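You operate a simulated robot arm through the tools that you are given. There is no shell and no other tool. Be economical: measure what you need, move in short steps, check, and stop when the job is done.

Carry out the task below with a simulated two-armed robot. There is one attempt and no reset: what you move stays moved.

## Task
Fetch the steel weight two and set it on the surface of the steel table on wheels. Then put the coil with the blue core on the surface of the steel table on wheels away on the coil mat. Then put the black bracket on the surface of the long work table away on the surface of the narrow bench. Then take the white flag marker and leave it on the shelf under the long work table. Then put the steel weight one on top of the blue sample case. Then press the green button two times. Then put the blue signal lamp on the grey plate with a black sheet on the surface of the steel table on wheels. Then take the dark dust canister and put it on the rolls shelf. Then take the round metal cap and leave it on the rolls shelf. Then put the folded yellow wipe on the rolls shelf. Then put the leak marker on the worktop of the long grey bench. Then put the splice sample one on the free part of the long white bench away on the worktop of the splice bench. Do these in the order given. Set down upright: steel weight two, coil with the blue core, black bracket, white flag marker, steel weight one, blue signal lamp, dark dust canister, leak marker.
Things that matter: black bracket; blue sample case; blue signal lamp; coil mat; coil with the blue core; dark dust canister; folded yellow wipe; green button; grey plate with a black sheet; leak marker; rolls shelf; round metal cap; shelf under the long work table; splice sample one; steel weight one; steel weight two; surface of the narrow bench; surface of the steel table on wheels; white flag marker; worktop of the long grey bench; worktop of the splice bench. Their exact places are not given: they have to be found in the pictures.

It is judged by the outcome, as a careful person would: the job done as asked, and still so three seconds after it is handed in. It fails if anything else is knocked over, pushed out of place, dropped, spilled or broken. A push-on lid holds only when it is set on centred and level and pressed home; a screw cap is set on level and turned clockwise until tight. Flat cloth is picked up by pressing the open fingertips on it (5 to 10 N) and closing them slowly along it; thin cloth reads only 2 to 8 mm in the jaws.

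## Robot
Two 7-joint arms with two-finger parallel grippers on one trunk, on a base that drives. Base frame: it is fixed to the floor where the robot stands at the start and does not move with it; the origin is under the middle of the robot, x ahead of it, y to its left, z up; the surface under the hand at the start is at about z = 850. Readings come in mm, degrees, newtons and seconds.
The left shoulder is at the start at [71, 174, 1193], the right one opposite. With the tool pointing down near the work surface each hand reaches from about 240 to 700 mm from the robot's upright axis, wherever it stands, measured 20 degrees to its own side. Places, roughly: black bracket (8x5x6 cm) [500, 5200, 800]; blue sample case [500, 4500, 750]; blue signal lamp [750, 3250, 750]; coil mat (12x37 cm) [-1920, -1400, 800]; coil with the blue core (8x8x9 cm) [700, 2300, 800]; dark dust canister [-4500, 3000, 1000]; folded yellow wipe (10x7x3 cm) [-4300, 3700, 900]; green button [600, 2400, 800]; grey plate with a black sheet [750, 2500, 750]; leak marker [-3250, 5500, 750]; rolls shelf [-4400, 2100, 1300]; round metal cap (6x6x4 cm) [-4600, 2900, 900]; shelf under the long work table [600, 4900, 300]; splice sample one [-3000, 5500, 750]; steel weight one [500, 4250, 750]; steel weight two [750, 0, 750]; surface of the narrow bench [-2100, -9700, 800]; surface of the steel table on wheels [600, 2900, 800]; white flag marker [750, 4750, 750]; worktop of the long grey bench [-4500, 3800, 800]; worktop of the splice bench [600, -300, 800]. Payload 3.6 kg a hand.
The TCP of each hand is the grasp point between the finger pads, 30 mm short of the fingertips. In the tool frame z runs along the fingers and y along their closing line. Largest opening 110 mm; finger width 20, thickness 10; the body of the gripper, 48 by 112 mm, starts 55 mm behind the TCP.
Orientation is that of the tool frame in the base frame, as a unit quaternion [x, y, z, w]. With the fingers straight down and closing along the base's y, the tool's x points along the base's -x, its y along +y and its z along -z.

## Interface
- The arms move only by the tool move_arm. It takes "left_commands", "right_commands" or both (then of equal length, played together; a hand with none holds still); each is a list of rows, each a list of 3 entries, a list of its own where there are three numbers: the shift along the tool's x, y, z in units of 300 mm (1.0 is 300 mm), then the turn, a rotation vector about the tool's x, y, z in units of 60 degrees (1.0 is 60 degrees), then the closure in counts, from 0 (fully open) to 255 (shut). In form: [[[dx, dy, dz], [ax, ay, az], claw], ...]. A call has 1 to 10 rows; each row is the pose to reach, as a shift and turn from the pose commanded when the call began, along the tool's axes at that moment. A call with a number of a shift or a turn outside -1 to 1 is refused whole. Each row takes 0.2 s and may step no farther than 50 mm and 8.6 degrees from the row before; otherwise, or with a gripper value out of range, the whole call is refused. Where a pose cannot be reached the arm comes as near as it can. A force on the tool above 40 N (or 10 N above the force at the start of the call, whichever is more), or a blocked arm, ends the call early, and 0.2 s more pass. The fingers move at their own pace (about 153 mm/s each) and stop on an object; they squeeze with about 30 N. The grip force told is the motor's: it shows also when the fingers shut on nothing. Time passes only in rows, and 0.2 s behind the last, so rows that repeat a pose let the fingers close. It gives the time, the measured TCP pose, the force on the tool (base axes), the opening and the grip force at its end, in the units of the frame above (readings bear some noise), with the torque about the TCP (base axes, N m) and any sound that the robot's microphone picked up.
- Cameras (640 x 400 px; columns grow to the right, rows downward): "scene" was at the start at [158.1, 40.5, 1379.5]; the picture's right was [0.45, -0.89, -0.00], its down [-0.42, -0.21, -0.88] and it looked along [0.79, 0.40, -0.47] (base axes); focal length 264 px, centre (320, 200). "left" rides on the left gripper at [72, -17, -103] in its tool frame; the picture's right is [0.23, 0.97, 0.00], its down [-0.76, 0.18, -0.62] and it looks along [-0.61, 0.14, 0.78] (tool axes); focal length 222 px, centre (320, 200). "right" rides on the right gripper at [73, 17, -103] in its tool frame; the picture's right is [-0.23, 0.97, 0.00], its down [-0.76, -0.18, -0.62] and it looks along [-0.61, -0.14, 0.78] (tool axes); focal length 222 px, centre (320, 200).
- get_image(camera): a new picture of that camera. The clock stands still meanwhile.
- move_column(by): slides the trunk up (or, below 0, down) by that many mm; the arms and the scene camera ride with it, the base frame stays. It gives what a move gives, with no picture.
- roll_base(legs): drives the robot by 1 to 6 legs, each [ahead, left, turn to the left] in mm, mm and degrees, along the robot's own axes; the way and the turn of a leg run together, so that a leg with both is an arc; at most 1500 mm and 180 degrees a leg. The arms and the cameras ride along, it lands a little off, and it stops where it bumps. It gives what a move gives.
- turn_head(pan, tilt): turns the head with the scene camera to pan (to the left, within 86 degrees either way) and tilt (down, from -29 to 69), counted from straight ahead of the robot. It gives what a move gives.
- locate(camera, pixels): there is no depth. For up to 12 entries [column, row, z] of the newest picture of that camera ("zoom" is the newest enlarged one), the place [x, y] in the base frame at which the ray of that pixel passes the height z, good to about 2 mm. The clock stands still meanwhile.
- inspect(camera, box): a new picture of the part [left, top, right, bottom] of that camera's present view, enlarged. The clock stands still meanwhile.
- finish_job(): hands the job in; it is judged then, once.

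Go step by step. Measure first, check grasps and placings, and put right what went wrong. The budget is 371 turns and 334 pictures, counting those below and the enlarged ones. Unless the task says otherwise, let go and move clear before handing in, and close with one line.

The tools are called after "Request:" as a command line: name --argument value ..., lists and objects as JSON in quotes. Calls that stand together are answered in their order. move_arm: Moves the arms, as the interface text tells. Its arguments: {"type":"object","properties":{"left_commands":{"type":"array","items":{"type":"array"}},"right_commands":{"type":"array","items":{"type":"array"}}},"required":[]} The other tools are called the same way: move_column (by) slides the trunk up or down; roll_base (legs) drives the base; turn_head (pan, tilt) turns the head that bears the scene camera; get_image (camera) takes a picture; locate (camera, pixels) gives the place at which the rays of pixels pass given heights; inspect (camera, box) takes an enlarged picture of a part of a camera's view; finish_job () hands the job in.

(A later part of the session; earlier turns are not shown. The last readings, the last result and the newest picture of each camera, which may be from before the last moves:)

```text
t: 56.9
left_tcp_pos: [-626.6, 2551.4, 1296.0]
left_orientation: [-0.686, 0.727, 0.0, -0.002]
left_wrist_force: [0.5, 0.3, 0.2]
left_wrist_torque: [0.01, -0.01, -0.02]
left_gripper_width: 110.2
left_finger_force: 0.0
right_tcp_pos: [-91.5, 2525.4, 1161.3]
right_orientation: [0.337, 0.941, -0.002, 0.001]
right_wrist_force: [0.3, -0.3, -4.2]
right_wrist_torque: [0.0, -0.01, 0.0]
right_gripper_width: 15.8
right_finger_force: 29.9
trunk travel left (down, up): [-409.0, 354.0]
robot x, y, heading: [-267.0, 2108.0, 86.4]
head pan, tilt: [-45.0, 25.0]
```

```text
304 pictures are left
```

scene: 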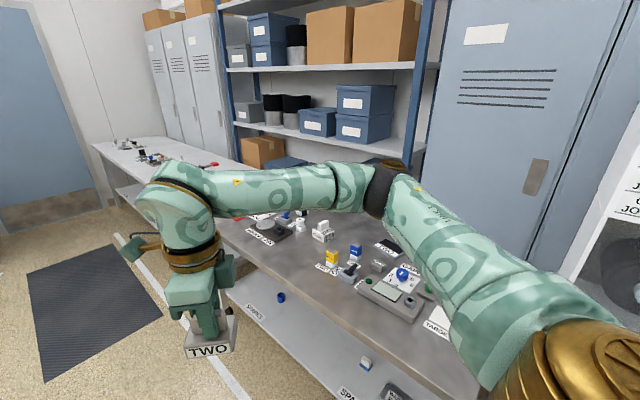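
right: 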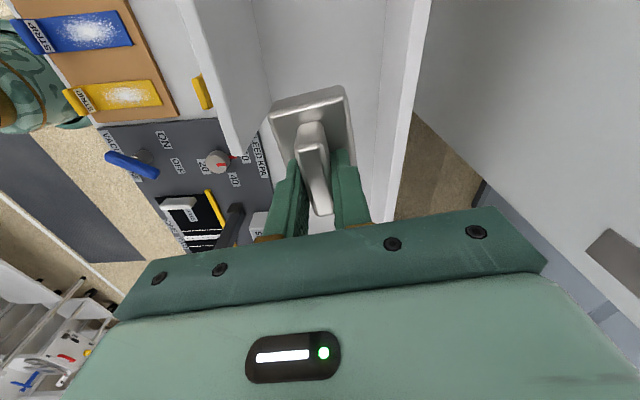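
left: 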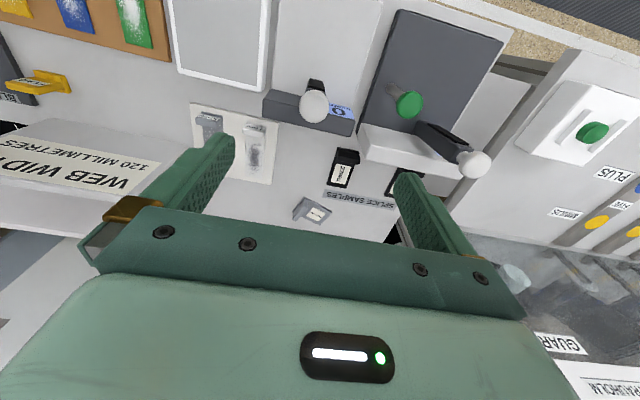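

The weight's side reads "TWO", so it is the right one. The steel table is on the right, so I'll drive a little farther and turn to face it.

Request:
roll_base --legs '[[450, 0, 0], [0, 0, -86.5]]'

Request:
turn_head --pan 30 --tilt 40

Request:
get_image --camera "scene"

Request:
turn_head --pan -25 --tilt 40

Request:
get_image --camera "scene"

```text
t: 63.3
left_tcp_pos: [168.9, 2961.4, 1296.8]
left_orientation: [-0.013, 1.0, 0.001, -0.002]
left_wrist_force: [0.0, 0.2, -0.6]
left_wrist_torque: [-0.01, 0.03, -0.01]
left_gripper_width: 110.2
left_finger_force: 0.2
right_tcp_pos: [185.2, 2425.9, 1162.5]
right_orientation: [0.886, 0.464, -0.002, 0.0]
right_wrist_force: [-0.6, 0.0, -4.0]
right_wrist_torque: [-0.01, -0.02, -0.02]
right_gripper_width: 15.7
right_finger_force: 30.4
trunk travel left (down, up): [-409.0, 354.0]
robot x, y, heading: [-246.5, 2568.9, 1.4]
head pan, tilt: [-45.0, 25.0]
```

```text
t: 64.7
left_tcp_pos: [167.1, 2961.5, 1298.2]
left_orientation: [-0.013, 1.0, 0.0, -0.002]
left_wrist_force: [0.2, 1.1, 0.1]
left_wrist_torque: [0.01, 0.0, -0.02]
left_gripper_width: 110.0
left_finger_force: 0.1
right_tcp_pos: [185.2, 2426.7, 1161.0]
right_orientation: [0.886, 0.463, -0.002, 0.0]
right_wrist_force: [0.6, -0.4, -5.1]
right_wrist_torque: [-0.02, -0.01, -0.02]
right_gripper_width: 15.8
right_finger_force: 29.8
trunk travel left (down, up): [-409.0, 354.0]
robot x, y, heading: [-242.0, 2564.6, 1.2]
head pan, tilt: [30.0, 40.0]
```

```text
303 pictures are left
```

scene: 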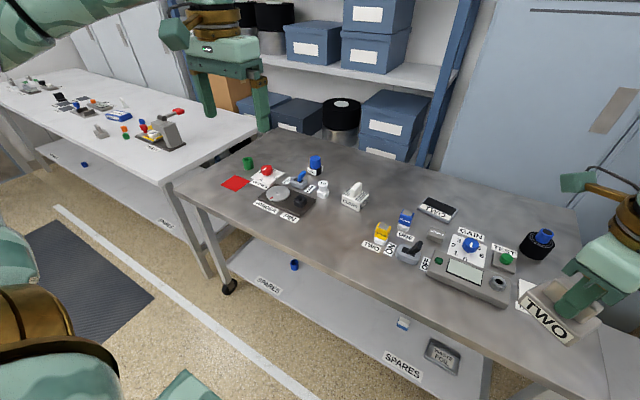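

```text
t: 66.0
left_tcp_pos: [169.1, 2961.2, 1297.4]
left_orientation: [-0.013, 1.0, 0.001, -0.002]
left_wrist_force: [0.5, 0.2, 0.7]
left_wrist_torque: [0.02, 0.03, 0.0]
left_gripper_width: 110.1
left_finger_force: 0.1
right_tcp_pos: [185.7, 2426.4, 1163.2]
right_orientation: [0.886, 0.464, -0.002, 0.0]
right_wrist_force: [-0.7, 0.7, -4.8]
right_wrist_torque: [-0.03, 0.06, -0.03]
right_gripper_width: 15.8
right_finger_force: 29.6
trunk travel left (down, up): [-409.0, 354.0]
robot x, y, heading: [-242.0, 2566.8, 1.1]
head pan, tilt: [-25.0, 40.0]
```

```text
302 pictures are left
```

scene: 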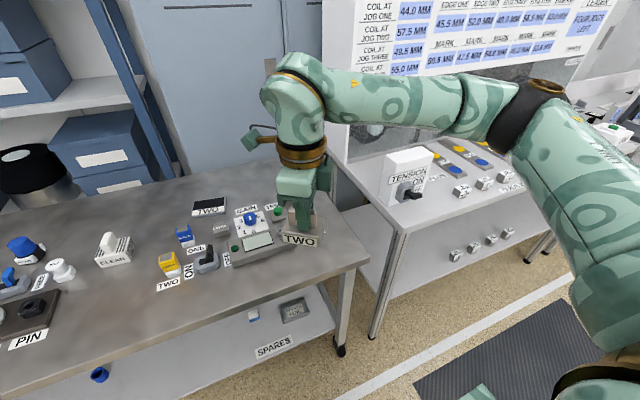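

The table is in view, with free surface near (310,235) and (340,255) in the first view. I'll measure heights and places there.

Request:
turn_head --pan 10 --tilt 45

Request:
get_image --camera "scene"

Request:
get_image --camera "left"

Request:
get_image --camera "right"

```text
t: 67.0
left_tcp_pos: [169.3, 2961.6, 1297.9]
left_orientation: [-0.013, 1.0, 0.001, -0.002]
left_wrist_force: [-0.3, -0.2, -0.4]
left_wrist_torque: [-0.01, 0.03, 0.04]
left_gripper_width: 110.1
left_finger_force: 0.0
right_tcp_pos: [185.4, 2426.1, 1162.5]
right_orientation: [0.886, 0.464, -0.001, 0.0]
right_wrist_force: [0.2, 0.4, -4.3]
right_wrist_torque: [-0.06, 0.05, -0.04]
right_gripper_width: 15.5
right_finger_force: 30.1
trunk travel left (down, up): [-409.0, 354.0]
robot x, y, heading: [-239.6, 2567.2, 1.5]
head pan, tilt: [10.0, 45.0]
```

```text
301 pictures are left
```

scene: 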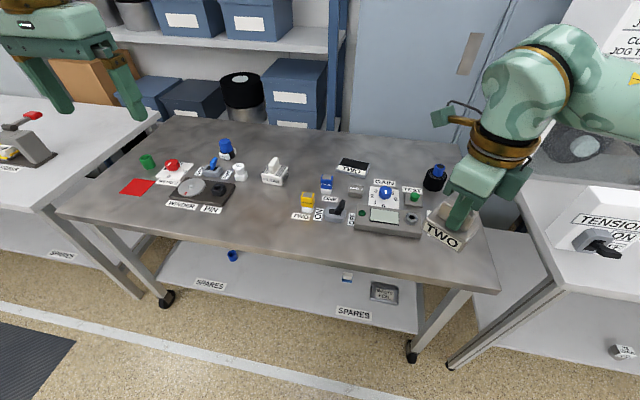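

```text
300 pictures are left
```

left: 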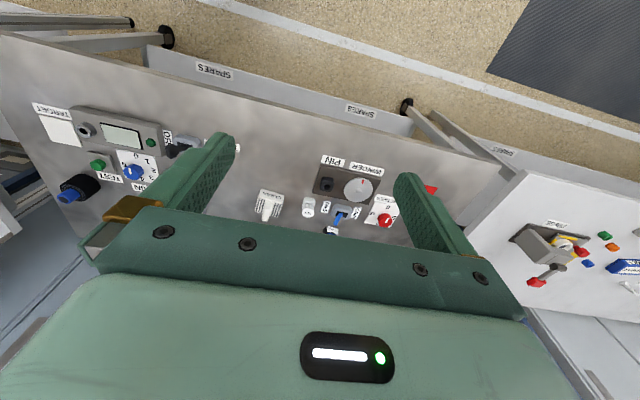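

```text
299 pictures are left
```

right: 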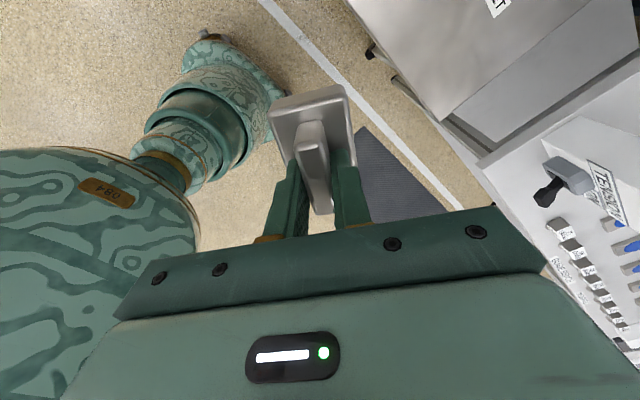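

Request:
locate --camera "scene" --pixels '[[210, 210, 800], [210, 210, 850], [210, 210, 900], [182, 205, 850], [240, 215, 850], [265, 225, 850], [260, 245, 850], [60, 210, 850], [498, 293, 850], [270, 175, 850], [385, 215, 850]]'

Request:
locate --camera "left" --pixels '[[331, 160, 800], [331, 160, 850], [331, 160, 900], [366, 168, 850]]'

```text
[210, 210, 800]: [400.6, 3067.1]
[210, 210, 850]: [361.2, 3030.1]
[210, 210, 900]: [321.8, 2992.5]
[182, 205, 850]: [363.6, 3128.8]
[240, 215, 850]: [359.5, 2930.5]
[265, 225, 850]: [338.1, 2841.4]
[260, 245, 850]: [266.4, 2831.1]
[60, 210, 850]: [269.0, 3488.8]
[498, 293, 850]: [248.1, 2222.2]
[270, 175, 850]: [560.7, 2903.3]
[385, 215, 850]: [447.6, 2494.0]
```

```text
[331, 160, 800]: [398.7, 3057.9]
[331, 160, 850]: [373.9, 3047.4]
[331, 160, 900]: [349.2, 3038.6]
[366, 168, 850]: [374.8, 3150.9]
```

The table surface is at about z 815 and there's a free spot near [375, 2850]. I'll shift the base so the weight hangs above it.

Request:
roll_base --legs '[[0, 425, 0], [190, 0, 0]]'

Request:
get_image --camera "scene"

Request:
get_image --camera "right"

```text
t: 70.7
left_tcp_pos: [336.4, 3392.1, 1297.4]
left_orientation: [-0.018, 1.0, 0.001, -0.002]
left_wrist_force: [-0.2, 0.1, 0.2]
left_wrist_torque: [0.01, 0.03, -0.01]
left_gripper_width: 110.1
left_finger_force: 0.0
right_tcp_pos: [358.4, 2859.2, 1162.2]
right_orientation: [0.883, 0.469, -0.003, 0.0]
right_wrist_force: [0.7, -1.3, -4.0]
right_wrist_torque: [-0.01, 0.02, 0.0]
right_gripper_width: 15.8
right_finger_force: 29.4
trunk travel left (down, up): [-409.0, 354.0]
robot x, y, heading: [-73.0, 2994.7, 2.1]
head pan, tilt: [10.0, 45.0]
```

```text
298 pictures are left
```

scene: 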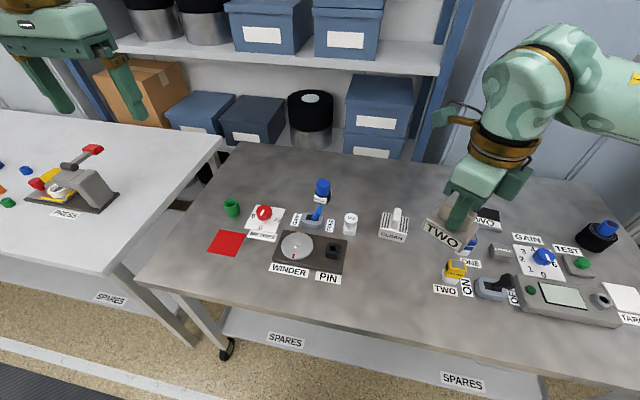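

```text
297 pictures are left
```

right: 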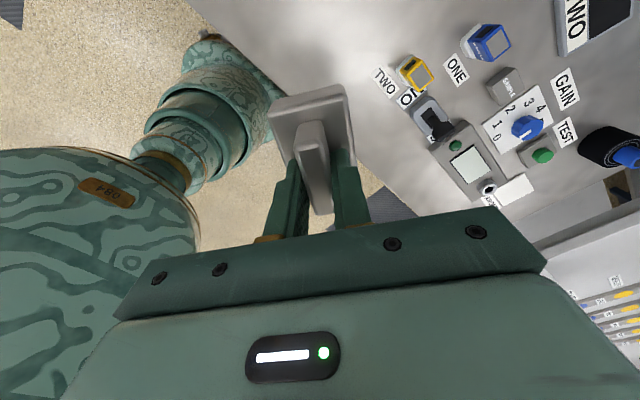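

Request:
locate --camera "scene" --pixels '[[440, 291, 815], [455, 278, 815], [330, 290, 815], [342, 262, 815], [393, 240, 815], [380, 330, 815], [270, 298, 815]]'

```text
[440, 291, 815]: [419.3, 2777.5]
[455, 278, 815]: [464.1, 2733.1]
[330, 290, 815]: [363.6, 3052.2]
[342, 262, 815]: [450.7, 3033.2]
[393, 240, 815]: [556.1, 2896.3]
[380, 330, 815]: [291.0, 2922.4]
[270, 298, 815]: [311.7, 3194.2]
```

Request:
move_arm --right_commands '[[[0.09, -0.042, 0.1], [0, 0, 0], 255], [[0.09, -0.042, 0.25], [0, 0, 0], 255], [[0.09, -0.042, 0.4], [0, 0, 0], 255], [[0.09, -0.042, 0.55], [0, 0, 0], 255], [[0.09, -0.042, 0.7], [0, 0, 0], 255], [[0.09, -0.042, 0.82], [0, 0, 0], 255], [[0.09, -0.042, 0.88], [0, 0, 0], 255], [[0.09, -0.042, 0.91], [0, 0, 0], 255], [[0.09, -0.042, 0.925], [0, 0, 0], 255]]'

Request:
get_image --camera "scene"

```text
t: 72.7
left_tcp_pos: [335.7, 3392.0, 1297.5]
left_orientation: [-0.018, 1.0, 0.001, -0.002]
left_wrist_force: [-0.1, -0.1, -0.2]
left_wrist_torque: [0.02, 0.02, -0.03]
left_gripper_width: 110.1
left_finger_force: 0.0
right_tcp_pos: [362.2, 2886.3, 887.0]
right_orientation: [0.883, 0.469, -0.002, 0.0]
right_wrist_force: [0.2, -0.1, -3.9]
right_wrist_torque: [-0.01, 0.02, -0.02]
right_gripper_width: 15.8
right_finger_force: 29.6
trunk travel left (down, up): [-409.0, 354.0]
robot x, y, heading: [-74.2, 2994.4, 2.2]
head pan, tilt: [10.0, 45.0]
```

```text
296 pictures are left
```

scene: 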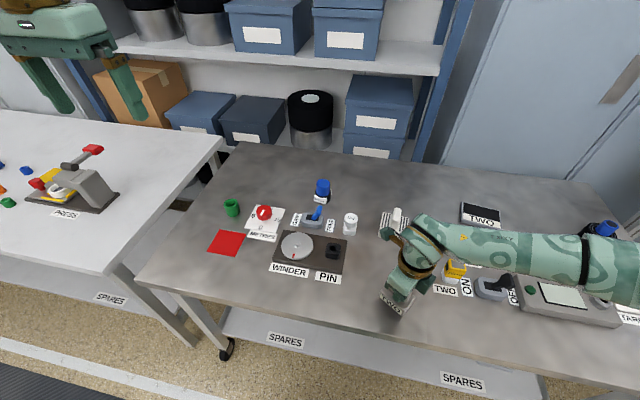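

Still hanging free at z 887. I'll lower in small steps until it touches.

Request:
move_arm --right_commands '[[[0, 0, 0.01], [0, 0, 0], 255], [[0, 0, 0.02], [0, 0, 0], 255], [[0, 0, 0.03], [0, 0, 0], 255], [[0, 0, 0.035], [0, 0, 0], 255]]'

```text
t: 73.7
left_tcp_pos: [335.3, 3392.3, 1297.2]
left_orientation: [-0.018, 1.0, 0.001, -0.002]
left_wrist_force: [-0.1, 0.5, 0.4]
left_wrist_torque: [-0.03, -0.02, 0.01]
left_gripper_width: 110.0
left_finger_force: 0.0
right_tcp_pos: [360.7, 2886.7, 875.3]
right_orientation: [0.883, 0.468, -0.002, 0.0]
right_wrist_force: [-0.2, -0.3, -4.0]
right_wrist_torque: [-0.06, 0.03, 0.0]
right_gripper_width: 15.6
right_finger_force: 29.5
trunk travel left (down, up): [-409.0, 354.0]
robot x, y, heading: [-71.9, 2996.5, 1.8]
head pan, tilt: [10.0, 45.0]
```

Request:
move_arm --right_commands '[[[0, 0, 0.01], [0, 0, 0], 255], [[0, 0, 0.02], [0, 0, 0], 255], [[0, 0, 0.03], [0, 0, 0], 255], [[0, 0, 0.04], [0, 0, 0], 255], [[0, 0, 0.05], [0, 0, 0], 255]]'

Request:
get_image --camera "right"

```text
t: 74.9
left_tcp_pos: [335.1, 3392.2, 1297.5]
left_orientation: [-0.017, 1.0, 0.001, -0.001]
left_wrist_force: [0.2, -0.4, -0.3]
left_wrist_torque: [-0.01, -0.03, -0.03]
left_gripper_width: 110.1
left_finger_force: 0.1
right_tcp_pos: [360.9, 2887.5, 860.8]
right_orientation: [0.884, 0.468, 0.0, 0.0]
right_wrist_force: [-0.4, -3.7, 6.1]
right_wrist_torque: [0.13, -0.22, -0.03]
right_gripper_width: 15.6
right_finger_force: 29.9
trunk travel left (down, up): [-409.0, 354.0]
robot x, y, heading: [-71.4, 2990.4, 2.3]
head pan, tilt: [10.0, 45.0]
```

```text
295 pictures are left
```

right: 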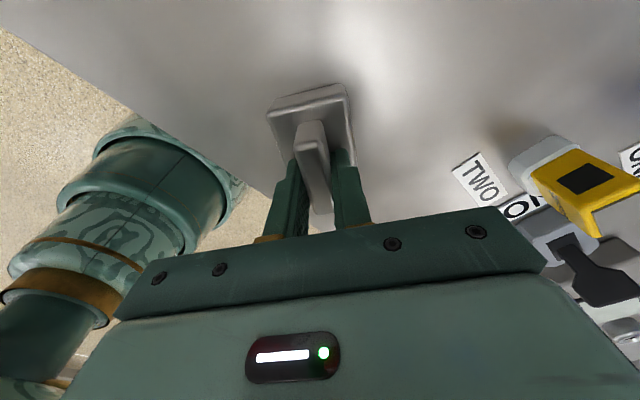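

Contact is felt (6 N up), so the surface is at about z 801. I'll open and lift clear.

Request:
move_arm --right_commands '[[[0, 0, 0], [0, 0, 0], 160], [[0, 0, 0], [0, 0, 0], 116], [[0, 0, -0.1], [0, 0, 0], 116], [[0, 0, -0.25], [0, 0, 0], 116], [[0, 0, -0.4], [0, 0, 0], 116], [[0, 0, -0.55], [0, 0, 0], 116], [[0, 0, -0.7], [0, 0, 0], 60], [[0, 0, -0.85], [0, 0, 0], 0], [[0, 0, -1.0], [0, 0, 0], 0]]'

Request:
get_image --camera "scene"

```text
t: 76.9
left_tcp_pos: [333.9, 3390.8, 1298.1]
left_orientation: [-0.017, 1.0, 0.0, -0.002]
left_wrist_force: [0.0, 0.2, 0.5]
left_wrist_torque: [0.01, -0.06, 0.04]
left_gripper_width: 110.1
left_finger_force: 0.0
right_tcp_pos: [358.5, 2887.5, 1159.8]
right_orientation: [0.883, 0.469, -0.001, 0.0]
right_wrist_force: [1.1, 0.0, -0.1]
right_wrist_torque: [-0.02, -0.01, -0.01]
right_gripper_width: 110.0
right_finger_force: 0.1
trunk travel left (down, up): [-409.0, 354.0]
robot x, y, heading: [-68.3, 2991.0, 2.1]
head pan, tilt: [10.0, 45.0]
```

```text
294 pictures are left
```

scene: 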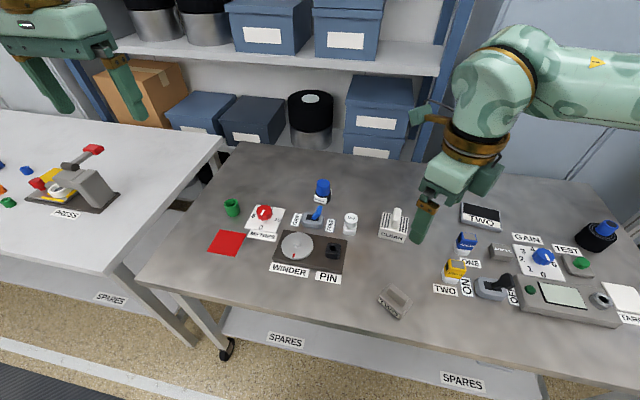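

Weight two stands on the table. Next is the coil with the blue core at (600,238), so I'll enlarge and locate it.

Request:
turn_head --pan -30 --tilt 40

Request:
inspect --camera "scene" --box '[300, 130, 560, 292]'

```text
t: 78.0
left_tcp_pos: [334.7, 3392.5, 1298.3]
left_orientation: [-0.017, 1.0, 0.001, -0.002]
left_wrist_force: [-0.1, -0.3, 0.0]
left_wrist_torque: [0.01, -0.01, -0.03]
left_gripper_width: 110.3
left_finger_force: 0.1
right_tcp_pos: [360.2, 2888.0, 1160.2]
right_orientation: [0.883, 0.469, -0.002, 0.001]
right_wrist_force: [0.5, 0.7, 0.7]
right_wrist_torque: [-0.01, -0.03, -0.02]
right_gripper_width: 109.7
right_finger_force: 0.0
trunk travel left (down, up): [-409.0, 354.0]
robot x, y, heading: [-69.3, 2990.3, 1.9]
head pan, tilt: [-30.0, 40.0]
```

```text
2.46 times, centred on (430, 211) of scene
```

zoom: 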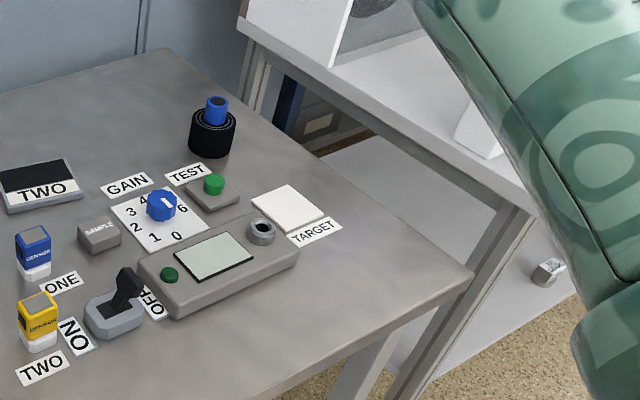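

Request:
locate --camera "zoom" --pixels '[[210, 155, 801], [216, 105, 890], [191, 143, 801], [236, 138, 801], [213, 128, 850], [214, 185, 830], [160, 205, 840], [170, 275, 830], [290, 195, 801], [470, 275, 801]]'

```text
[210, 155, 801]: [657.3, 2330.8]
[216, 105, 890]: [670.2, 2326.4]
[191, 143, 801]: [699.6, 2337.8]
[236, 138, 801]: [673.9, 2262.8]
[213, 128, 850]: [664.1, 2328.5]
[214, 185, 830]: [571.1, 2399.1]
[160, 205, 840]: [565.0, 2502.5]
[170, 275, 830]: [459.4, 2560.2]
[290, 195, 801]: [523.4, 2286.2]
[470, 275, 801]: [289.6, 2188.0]
```

The coil's centre is at about [675, 2322] with its core top near z 890. I'll turn the right hand back to its natural heading, then reposition the base turned 30° left.

Request:
move_arm --right_commands '[[[0, 0, 0], [0, 0, -0.14], 0], [[0, 0, 0], [0, 0, -0.28], 0], [[0, 0, 0], [0, 0, -0.42], 0], [[0, 0, 0], [0, 0, -0.56], 0], [[0, 0, 0], [0, 0, -0.7], 0], [[0, 0, 0], [0, 0, -0.84], 0], [[0, 0, 0], [0, 0, -0.98], 0]]'

Request:
move_arm --right_commands '[[[0, 0, 0], [0, 0, -0.14], 0], [[0, 0, 0], [0, 0, -0.28], 0], [[0, 0, 0], [0, 0, -0.42], 0], [[0, 0, 0], [0, 0, -0.56], 0], [[0, 0, 0], [0, 0, -0.7], 0], [[0, 0, 0], [0, 0, -0.84], 0], [[0, 0, 0], [0, 0, -0.98], 0]]'

Request:
roll_base --legs '[[0, -570, 0], [0, 0, 28], [50, -30, 0]]'

Request:
get_image --camera "right"

```text
t: 79.6
left_tcp_pos: [334.6, 3392.8, 1296.9]
left_orientation: [-0.017, 1.0, 0.001, -0.002]
left_wrist_force: [0.4, -0.8, 0.3]
left_wrist_torque: [0.0, 0.0, 0.0]
left_gripper_width: 109.9
left_finger_force: 0.2
right_tcp_pos: [362.9, 2886.2, 1159.9]
right_orientation: [0.538, 0.843, -0.002, -0.001]
right_wrist_force: [0.7, -0.2, -0.1]
right_wrist_torque: [0.02, 0.03, 0.01]
right_gripper_width: 109.9
right_finger_force: 0.0
trunk travel left (down, up): [-409.0, 354.0]
robot x, y, heading: [-73.8, 2994.3, 1.9]
head pan, tilt: [-30.0, 40.0]
```

```text
t: 81.2
left_tcp_pos: [334.2, 3391.9, 1298.1]
left_orientation: [-0.018, 1.0, 0.001, -0.001]
left_wrist_force: [-0.3, 0.7, -0.3]
left_wrist_torque: [0.01, 0.01, -0.03]
left_gripper_width: 110.2
left_finger_force: 0.1
right_tcp_pos: [362.1, 2886.8, 1160.1]
right_orientation: [0.056, 0.998, 0.0, -0.002]
right_wrist_force: [0.1, -0.5, 0.7]
right_wrist_torque: [-0.01, -0.01, 0.0]
right_gripper_width: 110.0
right_finger_force: 0.0
trunk travel left (down, up): [-409.0, 354.0]
robot x, y, heading: [-77.4, 2991.4, 2.1]
head pan, tilt: [-30.0, 40.0]
```

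```text
t: 86.3
left_tcp_pos: [183.4, 2975.0, 1296.6]
left_orientation: [-0.259, 0.966, -0.001, -0.001]
left_wrist_force: [-0.1, 0.1, -1.4]
left_wrist_torque: [0.01, -0.01, -0.02]
left_gripper_width: 109.8
left_finger_force: 0.0
right_tcp_pos: [444.1, 2543.0, 1159.4]
right_orientation: [-0.187, 0.982, -0.003, -0.002]
right_wrist_force: [0.2, 0.5, 0.5]
right_wrist_torque: [-0.02, 0.04, 0.0]
right_gripper_width: 110.1
right_finger_force: 0.0
trunk travel left (down, up): [-409.0, 354.0]
robot x, y, heading: [12.7, 2435.0, 30.0]
head pan, tilt: [-30.0, 40.0]
```

```text
292 pictures are left
```

right: 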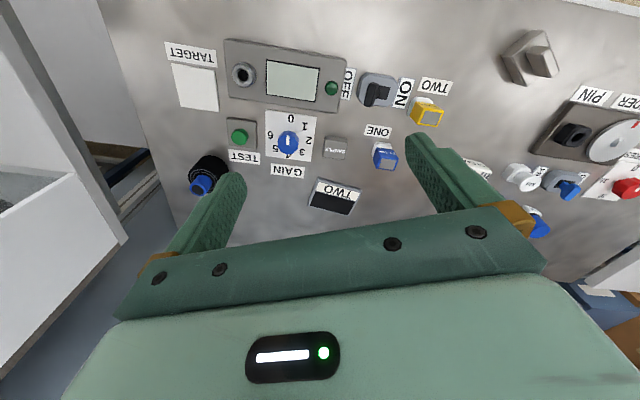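

Request:
move_arm --right_commands '[[[-0.03, -0.12, 0.03], [0, 0, 0.06], 0], [[-0.06, -0.24, 0.06], [0, 0, 0.12], 0], [[-0.09, -0.36, 0.09], [0, 0, 0.18], 0], [[-0.12, -0.48, 0.12], [0, 0, 0.24], 0], [[-0.15, -0.6, 0.15], [0, 0, 0.3], 0], [[-0.18, -0.73, 0.18], [0, 0, 0.36], 0], [[-0.2, -0.845, 0.2], [0, 0, 0.36], 0]]'

Request:
get_image --camera "right"

```text
t: 87.9
left_tcp_pos: [182.2, 2973.6, 1298.5]
left_orientation: [-0.258, 0.966, 0.001, -0.002]
left_wrist_force: [0.7, -0.1, 0.0]
left_wrist_torque: [0.01, -0.01, -0.01]
left_gripper_width: 110.0
left_finger_force: 0.3
right_tcp_pos: [594.6, 2326.5, 1100.6]
right_orientation: [0.0, 1.0, -0.002, 0.0]
right_wrist_force: [-0.4, -0.2, -0.9]
right_wrist_torque: [0.03, 0.01, -0.05]
right_gripper_width: 110.0
right_finger_force: 0.2
trunk travel left (down, up): [-409.0, 354.0]
robot x, y, heading: [10.3, 2431.7, 29.9]
head pan, tilt: [-30.0, 40.0]
```

```text
291 pictures are left
```

right: 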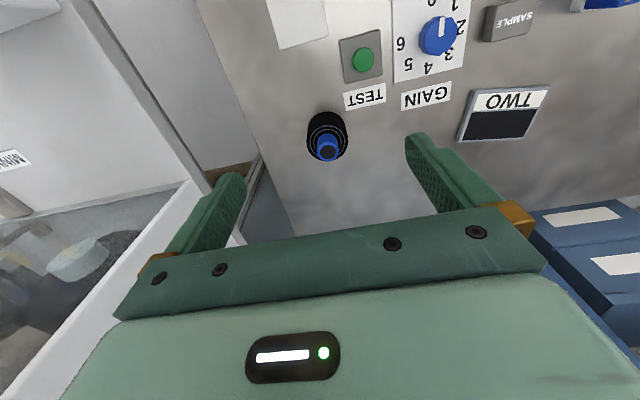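

Request:
inspect --camera "right" --box '[288, 100, 368, 170]'

Request:
locate --camera "right" --pixels '[[327, 149, 885], [327, 149, 890], [327, 128, 850], [308, 135, 850], [348, 135, 850], [327, 112, 801]]'

```text
5.71 times, centred on (328, 135) of right
```

zoom: 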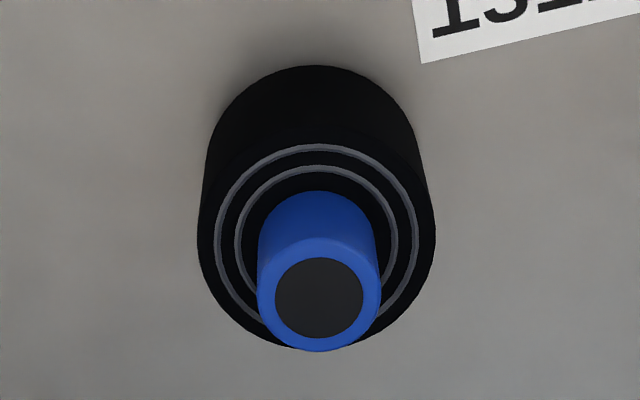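

```text
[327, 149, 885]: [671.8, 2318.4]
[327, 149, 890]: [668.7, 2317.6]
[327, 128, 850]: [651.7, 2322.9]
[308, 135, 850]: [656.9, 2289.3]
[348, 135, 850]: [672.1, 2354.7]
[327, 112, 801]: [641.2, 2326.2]
```

The coil is centred at about [680, 2320], body top near z 848 and core top near 880. I'll move over it and descend to grip the core.

Request:
move_arm --right_commands '[[[-0.14, -0.01, 0.05], [0, 0, 0], 70], [[-0.285, -0.022, 0.1], [0, 0, 0], 70], [[-0.285, -0.022, 0.25], [0, 0, 0], 70], [[-0.285, -0.022, 0.4], [0, 0, 0], 70], [[-0.285, -0.022, 0.5], [0, 0, 0], 70]]'

Request:
get_image --camera "right"

```text
t: 89.1
left_tcp_pos: [182.2, 2974.5, 1298.4]
left_orientation: [-0.259, 0.966, 0.001, -0.001]
left_wrist_force: [-0.6, 0.4, -0.1]
left_wrist_torque: [-0.01, 0.03, -0.03]
left_gripper_width: 110.0
left_finger_force: 0.1
right_tcp_pos: [676.8, 2318.6, 951.6]
right_orientation: [0.001, 1.0, -0.002, -0.001]
right_wrist_force: [0.0, -0.4, 0.1]
right_wrist_torque: [0.01, -0.02, -0.03]
right_gripper_width: 79.8
right_finger_force: 0.0
trunk travel left (down, up): [-409.0, 354.0]
robot x, y, heading: [11.1, 2427.6, 29.9]
head pan, tilt: [-30.0, 40.0]
```

```text
289 pictures are left
```

right: 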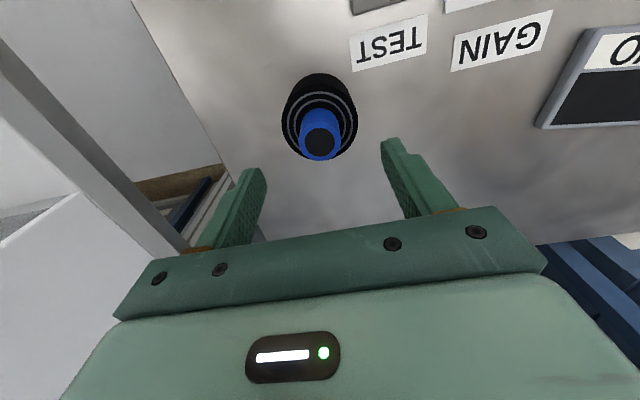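

Request:
locate --camera "right" --pixels '[[321, 143, 880], [321, 143, 870], [321, 73, 801], [320, 120, 848], [320, 120, 840]]'

```text
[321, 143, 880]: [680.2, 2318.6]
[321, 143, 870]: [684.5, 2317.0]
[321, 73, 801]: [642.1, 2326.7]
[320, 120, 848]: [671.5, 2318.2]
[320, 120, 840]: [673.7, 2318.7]
```

Request:
move_arm --right_commands '[[[-0.01, 0, 0.1], [0, 0, 0], 70], [[-0.01, 0, 0.18], [0, 0, 0], 70], [[-0.01, 0, 0.233], [0, 0, 0], 70], [[-0.01, 0, 0.233], [0, 0, 0], 180], [[-0.01, 0, 0.233], [0, 0, 0], 255], [[-0.01, 0, 0.233], [0, 0, 0], 255]]'

```text
t: 90.5
left_tcp_pos: [181.2, 2975.4, 1297.7]
left_orientation: [-0.259, 0.966, 0.001, -0.001]
left_wrist_force: [0.1, -0.5, -0.1]
left_wrist_torque: [-0.01, -0.02, -0.03]
left_gripper_width: 110.1
left_finger_force: 0.1
right_tcp_pos: [680.0, 2318.1, 882.6]
right_orientation: [0.0, 1.0, -0.002, 0.001]
right_wrist_force: [1.2, -2.2, 8.1]
right_wrist_torque: [-0.11, 0.18, -0.05]
right_gripper_width: 69.3
right_finger_force: 29.9
trunk travel left (down, up): [-409.0, 354.0]
robot x, y, heading: [10.4, 2431.8, 30.1]
head pan, tilt: [-30.0, 40.0]
```

The fingers stopped at 69 mm, so they straddle the coil's body. A deeper grip on the body is sound, so I'll open, go down 22 mm and close again.

Request:
move_arm --right_commands '[[[0, 0, 0], [0, 0, 0], 40], [[0, 0, 0], [0, 0, 0], 40], [[0, 0, 0.04], [0, 0, 0], 40], [[0, 0, 0.075], [0, 0, 0], 40], [[0, 0, 0.075], [0, 0, 0], 120], [[0, 0, 0.075], [0, 0, 0], 255], [[0, 0, 0.075], [0, 0, 0], 255]]'

Request:
get_image --camera "right"

```text
t: 92.1
left_tcp_pos: [182.5, 2973.7, 1296.9]
left_orientation: [-0.26, 0.966, 0.001, -0.002]
left_wrist_force: [0.7, -0.1, 0.6]
left_wrist_torque: [-0.01, 0.01, 0.0]
left_gripper_width: 110.1
left_finger_force: 0.1
right_tcp_pos: [680.6, 2319.8, 860.7]
right_orientation: [0.001, 1.0, -0.002, -0.001]
right_wrist_force: [1.8, -0.1, 0.9]
right_wrist_torque: [0.13, -0.01, -0.05]
right_gripper_width: 69.2
right_finger_force: 30.2
trunk travel left (down, up): [-409.0, 354.0]
robot x, y, heading: [7.9, 2431.8, 30.1]
head pan, tilt: [-30.0, 40.0]
```

```text
288 pictures are left
```

right: 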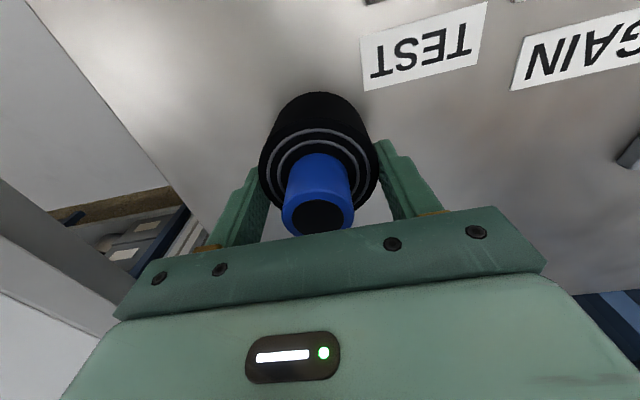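

The coil is firmly held at mid-body. I'll lift and retract it.

Request:
move_arm --right_commands '[[[0, 0, -0.1], [0, 0, 0], 255], [[0, 0, -0.25], [0, 0, 0], 255], [[0, 0, -0.4], [0, 0, 0], 255], [[0, 0, -0.55], [0, 0, 0], 255], [[0, 0, -0.7], [0, 0, 0], 255], [[0, 0, -0.85], [0, 0, 0], 255], [[0.16, 0, -0.85], [0, 0, 0], 255], [[0.32, 0, -0.85], [0, 0, 0], 255], [[0.48, 0, -0.85], [0, 0, 0], 255], [[0.64, 0, -0.85], [0, 0, 0], 255]]'

Request:
roll_base --legs '[[-500, 0, 0], [0, 0, 130]]'

Request:
turn_head --pan 0 --tilt 10

Request:
get_image --camera "scene"

Request:
turn_head --pan 70 --tilt 15

Request:
get_image --camera "scene"

```text
t: 94.3
left_tcp_pos: [180.8, 2974.6, 1298.3]
left_orientation: [-0.258, 0.966, 0.0, -0.001]
left_wrist_force: [-0.3, -0.1, 0.1]
left_wrist_torque: [0.01, 0.01, 0.01]
left_gripper_width: 110.0
left_finger_force: 0.0
right_tcp_pos: [487.5, 2320.5, 1117.6]
right_orientation: [0.001, 1.0, -0.002, -0.001]
right_wrist_force: [-0.7, 0.2, -2.5]
right_wrist_torque: [0.0, 0.01, 0.01]
right_gripper_width: 69.1
right_finger_force: 29.9
trunk travel left (down, up): [-409.0, 354.0]
robot x, y, heading: [10.6, 2428.9, 30.0]
head pan, tilt: [-30.0, 40.0]
```

```text
t: 103.0
left_tcp_pos: [-937.4, 1904.8, 1296.6]
left_orientation: [0.992, -0.126, 0.001, 0.001]
left_wrist_force: [0.2, -0.3, 0.1]
left_wrist_torque: [0.0, 0.01, -0.01]
left_gripper_width: 110.1
left_finger_force: 0.1
right_tcp_pos: [-700.6, 2588.7, 1117.5]
right_orientation: [0.926, -0.378, 0.002, -0.001]
right_wrist_force: [-0.2, -0.5, -3.7]
right_wrist_torque: [0.03, 0.0, -0.06]
right_gripper_width: 69.0
right_finger_force: 29.6
trunk travel left (down, up): [-409.0, 354.0]
robot x, y, heading: [-434.9, 2169.6, 165.8]
head pan, tilt: [-30.0, 40.0]
```

```text
t: 103.9
left_tcp_pos: [-938.2, 1906.0, 1298.3]
left_orientation: [0.992, -0.125, 0.002, 0.001]
left_wrist_force: [0.4, -0.4, -0.6]
left_wrist_torque: [0.06, 0.0, 0.01]
left_gripper_width: 110.1
left_finger_force: 0.1
right_tcp_pos: [-701.5, 2587.2, 1117.0]
right_orientation: [0.925, -0.379, 0.002, -0.001]
right_wrist_force: [0.0, 1.6, -3.3]
right_wrist_torque: [0.01, 0.0, 0.0]
right_gripper_width: 69.0
right_finger_force: 30.1
trunk travel left (down, up): [-409.0, 354.0]
robot x, y, heading: [-433.8, 2173.5, 165.5]
head pan, tilt: [0.0, 10.0]
```

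```text
287 pictures are left
```

scene: 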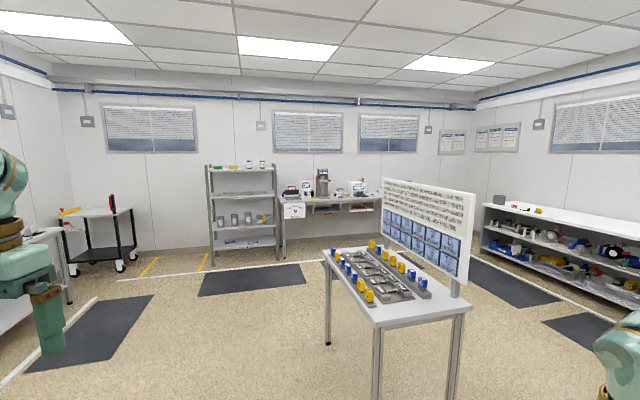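

```text
t: 105.3
left_tcp_pos: [-938.8, 1906.0, 1296.8]
left_orientation: [0.992, -0.125, 0.001, 0.002]
left_wrist_force: [0.8, -0.4, 0.0]
left_wrist_torque: [0.01, -0.01, 0.01]
left_gripper_width: 109.8
left_finger_force: 0.1
right_tcp_pos: [-701.8, 2587.8, 1117.4]
right_orientation: [0.926, -0.378, 0.001, -0.001]
right_wrist_force: [0.0, -0.7, -3.3]
right_wrist_torque: [0.02, 0.01, -0.05]
right_gripper_width: 69.3
right_finger_force: 30.2
trunk travel left (down, up): [-409.0, 354.0]
robot x, y, heading: [-435.9, 2171.3, 165.7]
head pan, tilt: [70.0, 15.0]
```

```text
286 pictures are left
```

scene: 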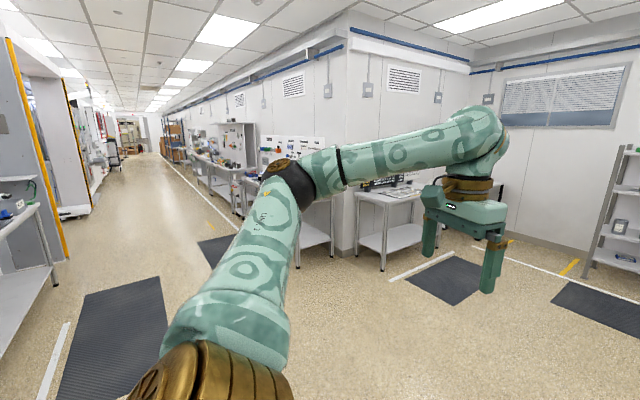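

The hall runs along −y, with benches on the wall to the right. The coil mat should be on one of them, so I'll drive down toward [-900, -1000].

Request:
roll_base --legs '[[0, 0, 104], [1500, 0, 0], [1300, 0, 0]]'

Request:
turn_head --pan -40 --tilt 20

Request:
get_image --camera "scene"

```text
t: 123.4
left_tcp_pos: [-62.6, -1068.3, 1298.3]
left_orientation: [0.705, 0.709, 0.002, 0.0]
left_wrist_force: [0.3, -0.6, 0.0]
left_wrist_torque: [0.02, 0.03, -0.02]
left_gripper_width: 110.0
left_finger_force: 0.1
right_tcp_pos: [-784.0, -1013.0, 1116.6]
right_orientation: [0.865, 0.502, 0.001, -0.002]
right_wrist_force: [0.4, 0.2, -3.0]
right_wrist_torque: [-0.02, -0.02, -0.04]
right_gripper_width: 68.8
right_finger_force: 30.2
trunk travel left (down, up): [-409.0, 354.0]
robot x, y, heading: [-452.0, -650.8, -89.7]
head pan, tilt: [70.0, 15.0]
```

```text
t: 125.2
left_tcp_pos: [-62.6, -1070.0, 1297.9]
left_orientation: [0.705, 0.709, 0.002, 0.0]
left_wrist_force: [0.5, 0.9, -0.3]
left_wrist_torque: [0.01, -0.02, 0.03]
left_gripper_width: 109.8
left_finger_force: 0.1
right_tcp_pos: [-782.4, -1012.5, 1117.8]
right_orientation: [0.865, 0.502, 0.0, -0.002]
right_wrist_force: [-0.1, -0.1, -4.2]
right_wrist_torque: [-0.05, 0.01, 0.01]
right_gripper_width: 68.8
right_finger_force: 29.9
trunk travel left (down, up): [-409.0, 354.0]
robot x, y, heading: [-450.2, -648.6, -89.8]
head pan, tilt: [-40.0, 20.0]
```

```text
285 pictures are left
```

scene: 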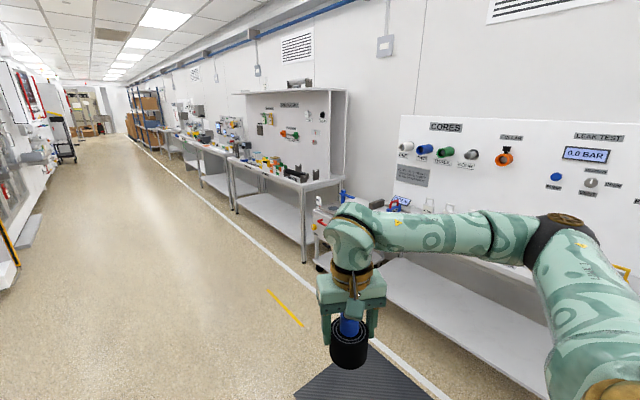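

The bench with the "CORES" board is on the right. I'll go a bit farther and turn to face it.

Request:
roll_base --legs '[[550, 0, 0], [0, 0, -90], [450, 0, 0]]'

Request:
turn_head --pan 0 --tilt 30

Request:
get_image --camera "scene"

```text
t: 134.6
left_tcp_pos: [-1342.4, -1531.8, 1298.1]
left_orientation: [1.0, -0.018, 0.002, 0.001]
left_wrist_force: [-0.7, 0.5, -0.7]
left_wrist_torque: [-0.01, -0.02, 0.02]
left_gripper_width: 110.1
left_finger_force: 0.0
right_tcp_pos: [-1258.2, -815.9, 1116.7]
right_orientation: [0.961, -0.276, 0.002, -0.001]
right_wrist_force: [-0.8, -0.3, -3.5]
right_wrist_torque: [0.01, 0.0, -0.02]
right_gripper_width: 68.8
right_finger_force: 30.1
trunk travel left (down, up): [-409.0, 354.0]
robot x, y, heading: [-907.9, -1161.5, 177.6]
head pan, tilt: [-40.0, 20.0]
```

```text
t: 135.7
left_tcp_pos: [-1342.8, -1533.3, 1298.2]
left_orientation: [1.0, -0.019, 0.003, 0.001]
left_wrist_force: [-0.2, -0.1, -0.4]
left_wrist_torque: [0.01, 0.0, -0.01]
left_gripper_width: 110.1
left_finger_force: 0.0
right_tcp_pos: [-1257.0, -815.8, 1117.8]
right_orientation: [0.961, -0.277, 0.001, -0.002]
right_wrist_force: [0.6, -0.1, -4.2]
right_wrist_torque: [0.02, -0.01, -0.02]
right_gripper_width: 68.6
right_finger_force: 29.9
trunk travel left (down, up): [-409.0, 354.0]
robot x, y, heading: [-908.7, -1163.2, 177.8]
head pan, tilt: [0.0, 30.0]
```

```text
284 pictures are left
```

scene: 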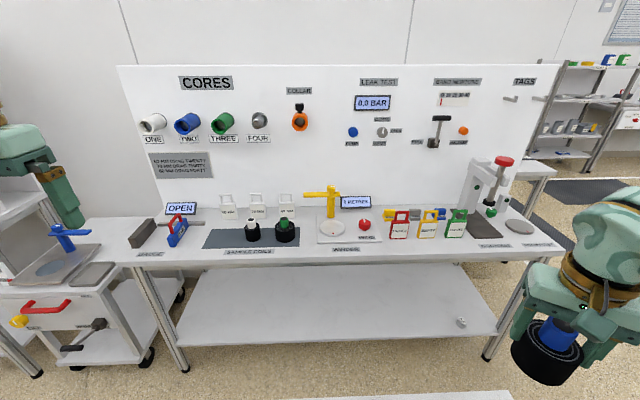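

The mat at (250,238), with two coils on it, has free space on the left end. I'll enlarge it.

Request:
inspect --camera "scene" --box '[180, 180, 340, 280]'

Request:
locate --camera "zoom" --pixels '[[115, 200, 850], [475, 200, 850], [465, 270, 850], [90, 270, 850], [170, 235, 850], [290, 240, 850], [415, 240, 850], [320, 340, 850]]'

```text
4.00 times, centred on (260, 230) of scene
```

zoom: 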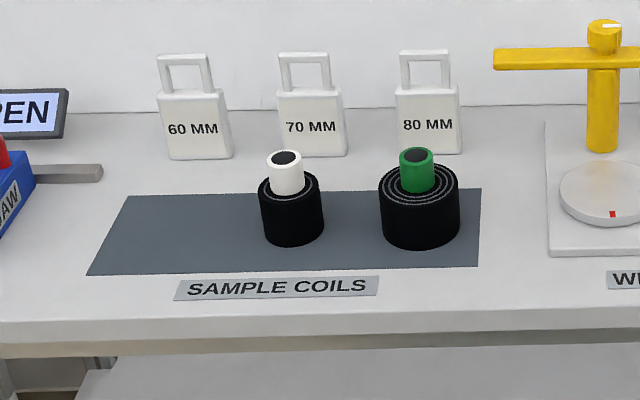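

```text
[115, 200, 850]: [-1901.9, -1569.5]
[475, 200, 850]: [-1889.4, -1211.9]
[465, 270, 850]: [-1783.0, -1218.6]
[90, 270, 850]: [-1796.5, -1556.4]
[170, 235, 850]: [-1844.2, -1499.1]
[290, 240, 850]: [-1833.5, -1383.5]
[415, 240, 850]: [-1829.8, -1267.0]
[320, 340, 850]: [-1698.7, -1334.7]
```

The free part of the mat lies left of the white-core coil. I'll tuck the left arm back, then drive in so the right hand can reach that end.

Request:
move_arm --left_commands '[[[0.15, 0, 0], [0, 0, 0], 0], [[0.3, 0, 0], [0, 0, 0], 0], [[0.45, 0, 0], [0, 0, 0], 0], [[0.6, 0, 0], [0, 0, 0], 0]]'

Request:
roll_base --legs '[[0, 380, 2], [420, 0, 0]]'

Request:
turn_head --pan 0 --tilt 45

Request:
get_image --camera "scene"

Request:
get_image --camera "right"

```text
t: 136.7
left_tcp_pos: [-1211.8, -1513.2, 1256.7]
left_orientation: [1.0, -0.018, 0.0, 0.001]
left_wrist_force: [-0.7, 0.7, 0.5]
left_wrist_torque: [0.01, 0.02, 0.03]
left_gripper_width: 109.8
left_finger_force: 0.0
left hand out of reach, approached as far as the arm can: row 2, 3, 4
right_tcp_pos: [-1254.9, -815.9, 1118.2]
right_orientation: [0.961, -0.277, 0.001, -0.001]
right_wrist_force: [1.3, 0.0, -3.2]
right_wrist_torque: [-0.01, -0.01, 0.02]
right_gripper_width: 68.9
right_finger_force: 30.0
trunk travel left (down, up): [-409.0, 354.0]
robot x, y, heading: [-907.7, -1165.0, 178.0]
head pan, tilt: [0.0, 30.0]
```

```text
t: 141.2
left_tcp_pos: [-1630.9, -1903.5, 1257.4]
left_orientation: [1.0, 0.0, 0.001, 0.001]
left_wrist_force: [0.6, 0.3, 0.2]
left_wrist_torque: [0.01, -0.02, 0.0]
left_gripper_width: 109.7
left_finger_force: 0.0
right_tcp_pos: [-1698.3, -1208.0, 1117.9]
right_orientation: [0.966, -0.26, 0.002, -0.002]
right_wrist_force: [0.3, 0.1, -2.8]
right_wrist_torque: [-0.04, -0.04, 0.02]
right_gripper_width: 69.1
right_finger_force: 30.2
trunk travel left (down, up): [-409.0, 354.0]
robot x, y, heading: [-1335.7, -1541.5, 179.8]
head pan, tilt: [0.0, 30.0]
```

```text
t: 142.0
left_tcp_pos: [-1629.8, -1902.9, 1257.9]
left_orientation: [1.0, 0.0, 0.001, 0.0]
left_wrist_force: [-0.3, -0.1, 0.6]
left_wrist_torque: [0.0, 0.0, 0.0]
left_gripper_width: 109.8
left_finger_force: 0.1
right_tcp_pos: [-1697.3, -1208.3, 1117.2]
right_orientation: [0.966, -0.259, 0.001, -0.002]
right_wrist_force: [1.0, 0.0, -3.4]
right_wrist_torque: [0.0, 0.02, -0.01]
right_gripper_width: 68.6
right_finger_force: 30.5
trunk travel left (down, up): [-409.0, 354.0]
robot x, y, heading: [-1332.3, -1548.4, 180.2]
head pan, tilt: [0.0, 45.0]
```

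```text
282 pictures are left
```

scene: 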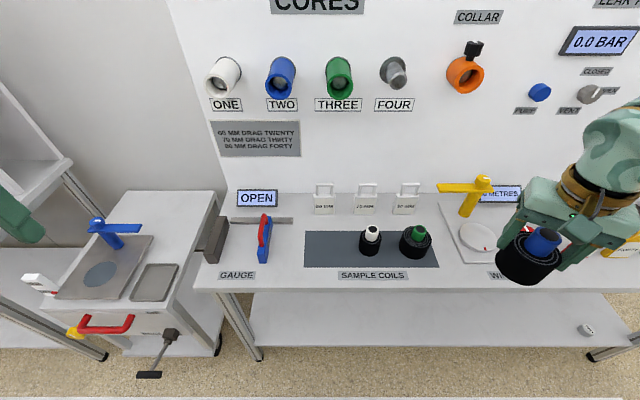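

```text
281 pictures are left
```

right: 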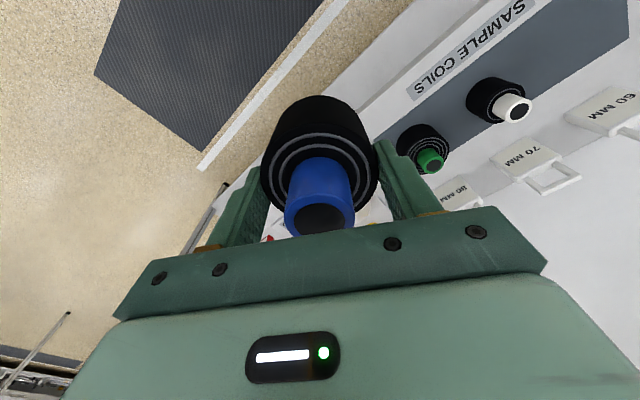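

Request:
locate --camera "scene" --pixels '[[408, 276, 800], [408, 276, 850], [306, 232, 800], [306, 267, 800], [437, 267, 800], [428, 232, 800], [369, 247, 800], [335, 250, 800]]'

Request:
locate --camera "right" --pixels '[[412, 93, 800], [412, 93, 850], [500, 122, 800]]'

```text
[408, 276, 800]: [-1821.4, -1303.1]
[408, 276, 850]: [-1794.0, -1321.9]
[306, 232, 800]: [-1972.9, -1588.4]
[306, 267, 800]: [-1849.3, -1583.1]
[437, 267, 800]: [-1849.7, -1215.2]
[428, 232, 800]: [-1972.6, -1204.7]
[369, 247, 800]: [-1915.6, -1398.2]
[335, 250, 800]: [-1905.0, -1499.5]
```

```text
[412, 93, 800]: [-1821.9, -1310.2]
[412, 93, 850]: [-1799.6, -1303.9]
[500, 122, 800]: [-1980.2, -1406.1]
```

The bench surface is z 800 and the mat spans x −1973…−1849, y −1588…−1210. I'll place the coil at [-1911, -1518], moving there at height first.

Request:
move_arm --right_commands '[[[-0.02, 0.15, 0], [0, 0, 0], 255], [[-0.04, 0.3, 0], [0, 0, 0], 255], [[-0.06, 0.45, 0], [0, 0, 0], 255], [[-0.08, 0.6, 0], [0, 0, 0], 255], [[-0.09, 0.75, 0], [0, 0, 0], 255], [[-0.1, 0.9, 0], [0, 0, 0], 255]]'

```text
t: 143.4
left_tcp_pos: [-1629.3, -1906.2, 1255.9]
left_orientation: [1.0, 0.0, 0.002, -0.001]
left_wrist_force: [0.0, 0.0, -0.1]
left_wrist_torque: [0.05, -0.03, 0.02]
left_gripper_width: 110.0
left_finger_force: 0.0
right_tcp_pos: [-1858.5, -1429.1, 1116.3]
right_orientation: [0.965, -0.261, 0.001, -0.002]
right_wrist_force: [0.5, -1.3, -2.9]
right_wrist_torque: [0.02, 0.01, -0.01]
right_gripper_width: 68.9
right_finger_force: 30.6
trunk travel left (down, up): [-409.0, 354.0]
robot x, y, heading: [-1337.3, -1546.1, 179.9]
head pan, tilt: [0.0, 45.0]
```

Request:
move_arm --right_commands '[[[0, 0.15, 0], [0, 0, 0], 255], [[0, 0.3, 0], [0, 0, 0], 255], [[0, 0.345, 0.05], [0, 0, 0], 255], [[0, 0.345, 0.2], [0, 0, 0], 255], [[0, 0.345, 0.35], [0, 0, 0], 255], [[0, 0.345, 0.5], [0, 0, 0], 255], [[0, 0.345, 0.6], [0, 0, 0], 255], [[0, 0.345, 0.7], [0, 0, 0], 255]]'

Request:
get_image --camera "right"

Request:
get_image --camera "scene"

```text
t: 145.2
left_tcp_pos: [-1629.9, -1905.0, 1256.2]
left_orientation: [1.0, 0.0, 0.001, 0.0]
left_wrist_force: [0.4, -0.3, 1.2]
left_wrist_torque: [0.0, -0.01, -0.03]
left_gripper_width: 110.4
left_finger_force: 0.0
right_tcp_pos: [-1906.7, -1514.4, 904.4]
right_orientation: [0.966, -0.259, 0.002, -0.001]
right_wrist_force: [0.0, -0.1, -2.9]
right_wrist_torque: [0.01, -0.02, 0.0]
right_gripper_width: 68.9
right_finger_force: 29.9
trunk travel left (down, up): [-409.0, 354.0]
robot x, y, heading: [-1334.2, -1541.2, 179.8]
head pan, tilt: [0.0, 45.0]
```

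```text
280 pictures are left
```

right: 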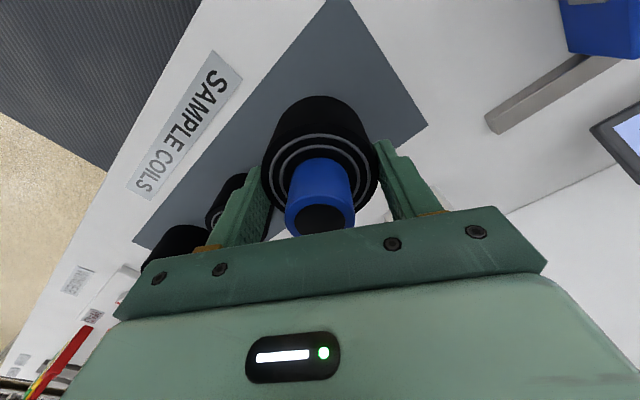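

```text
279 pictures are left
```

scene: 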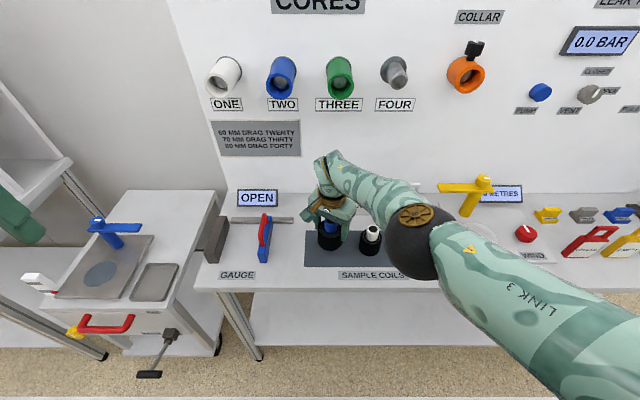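

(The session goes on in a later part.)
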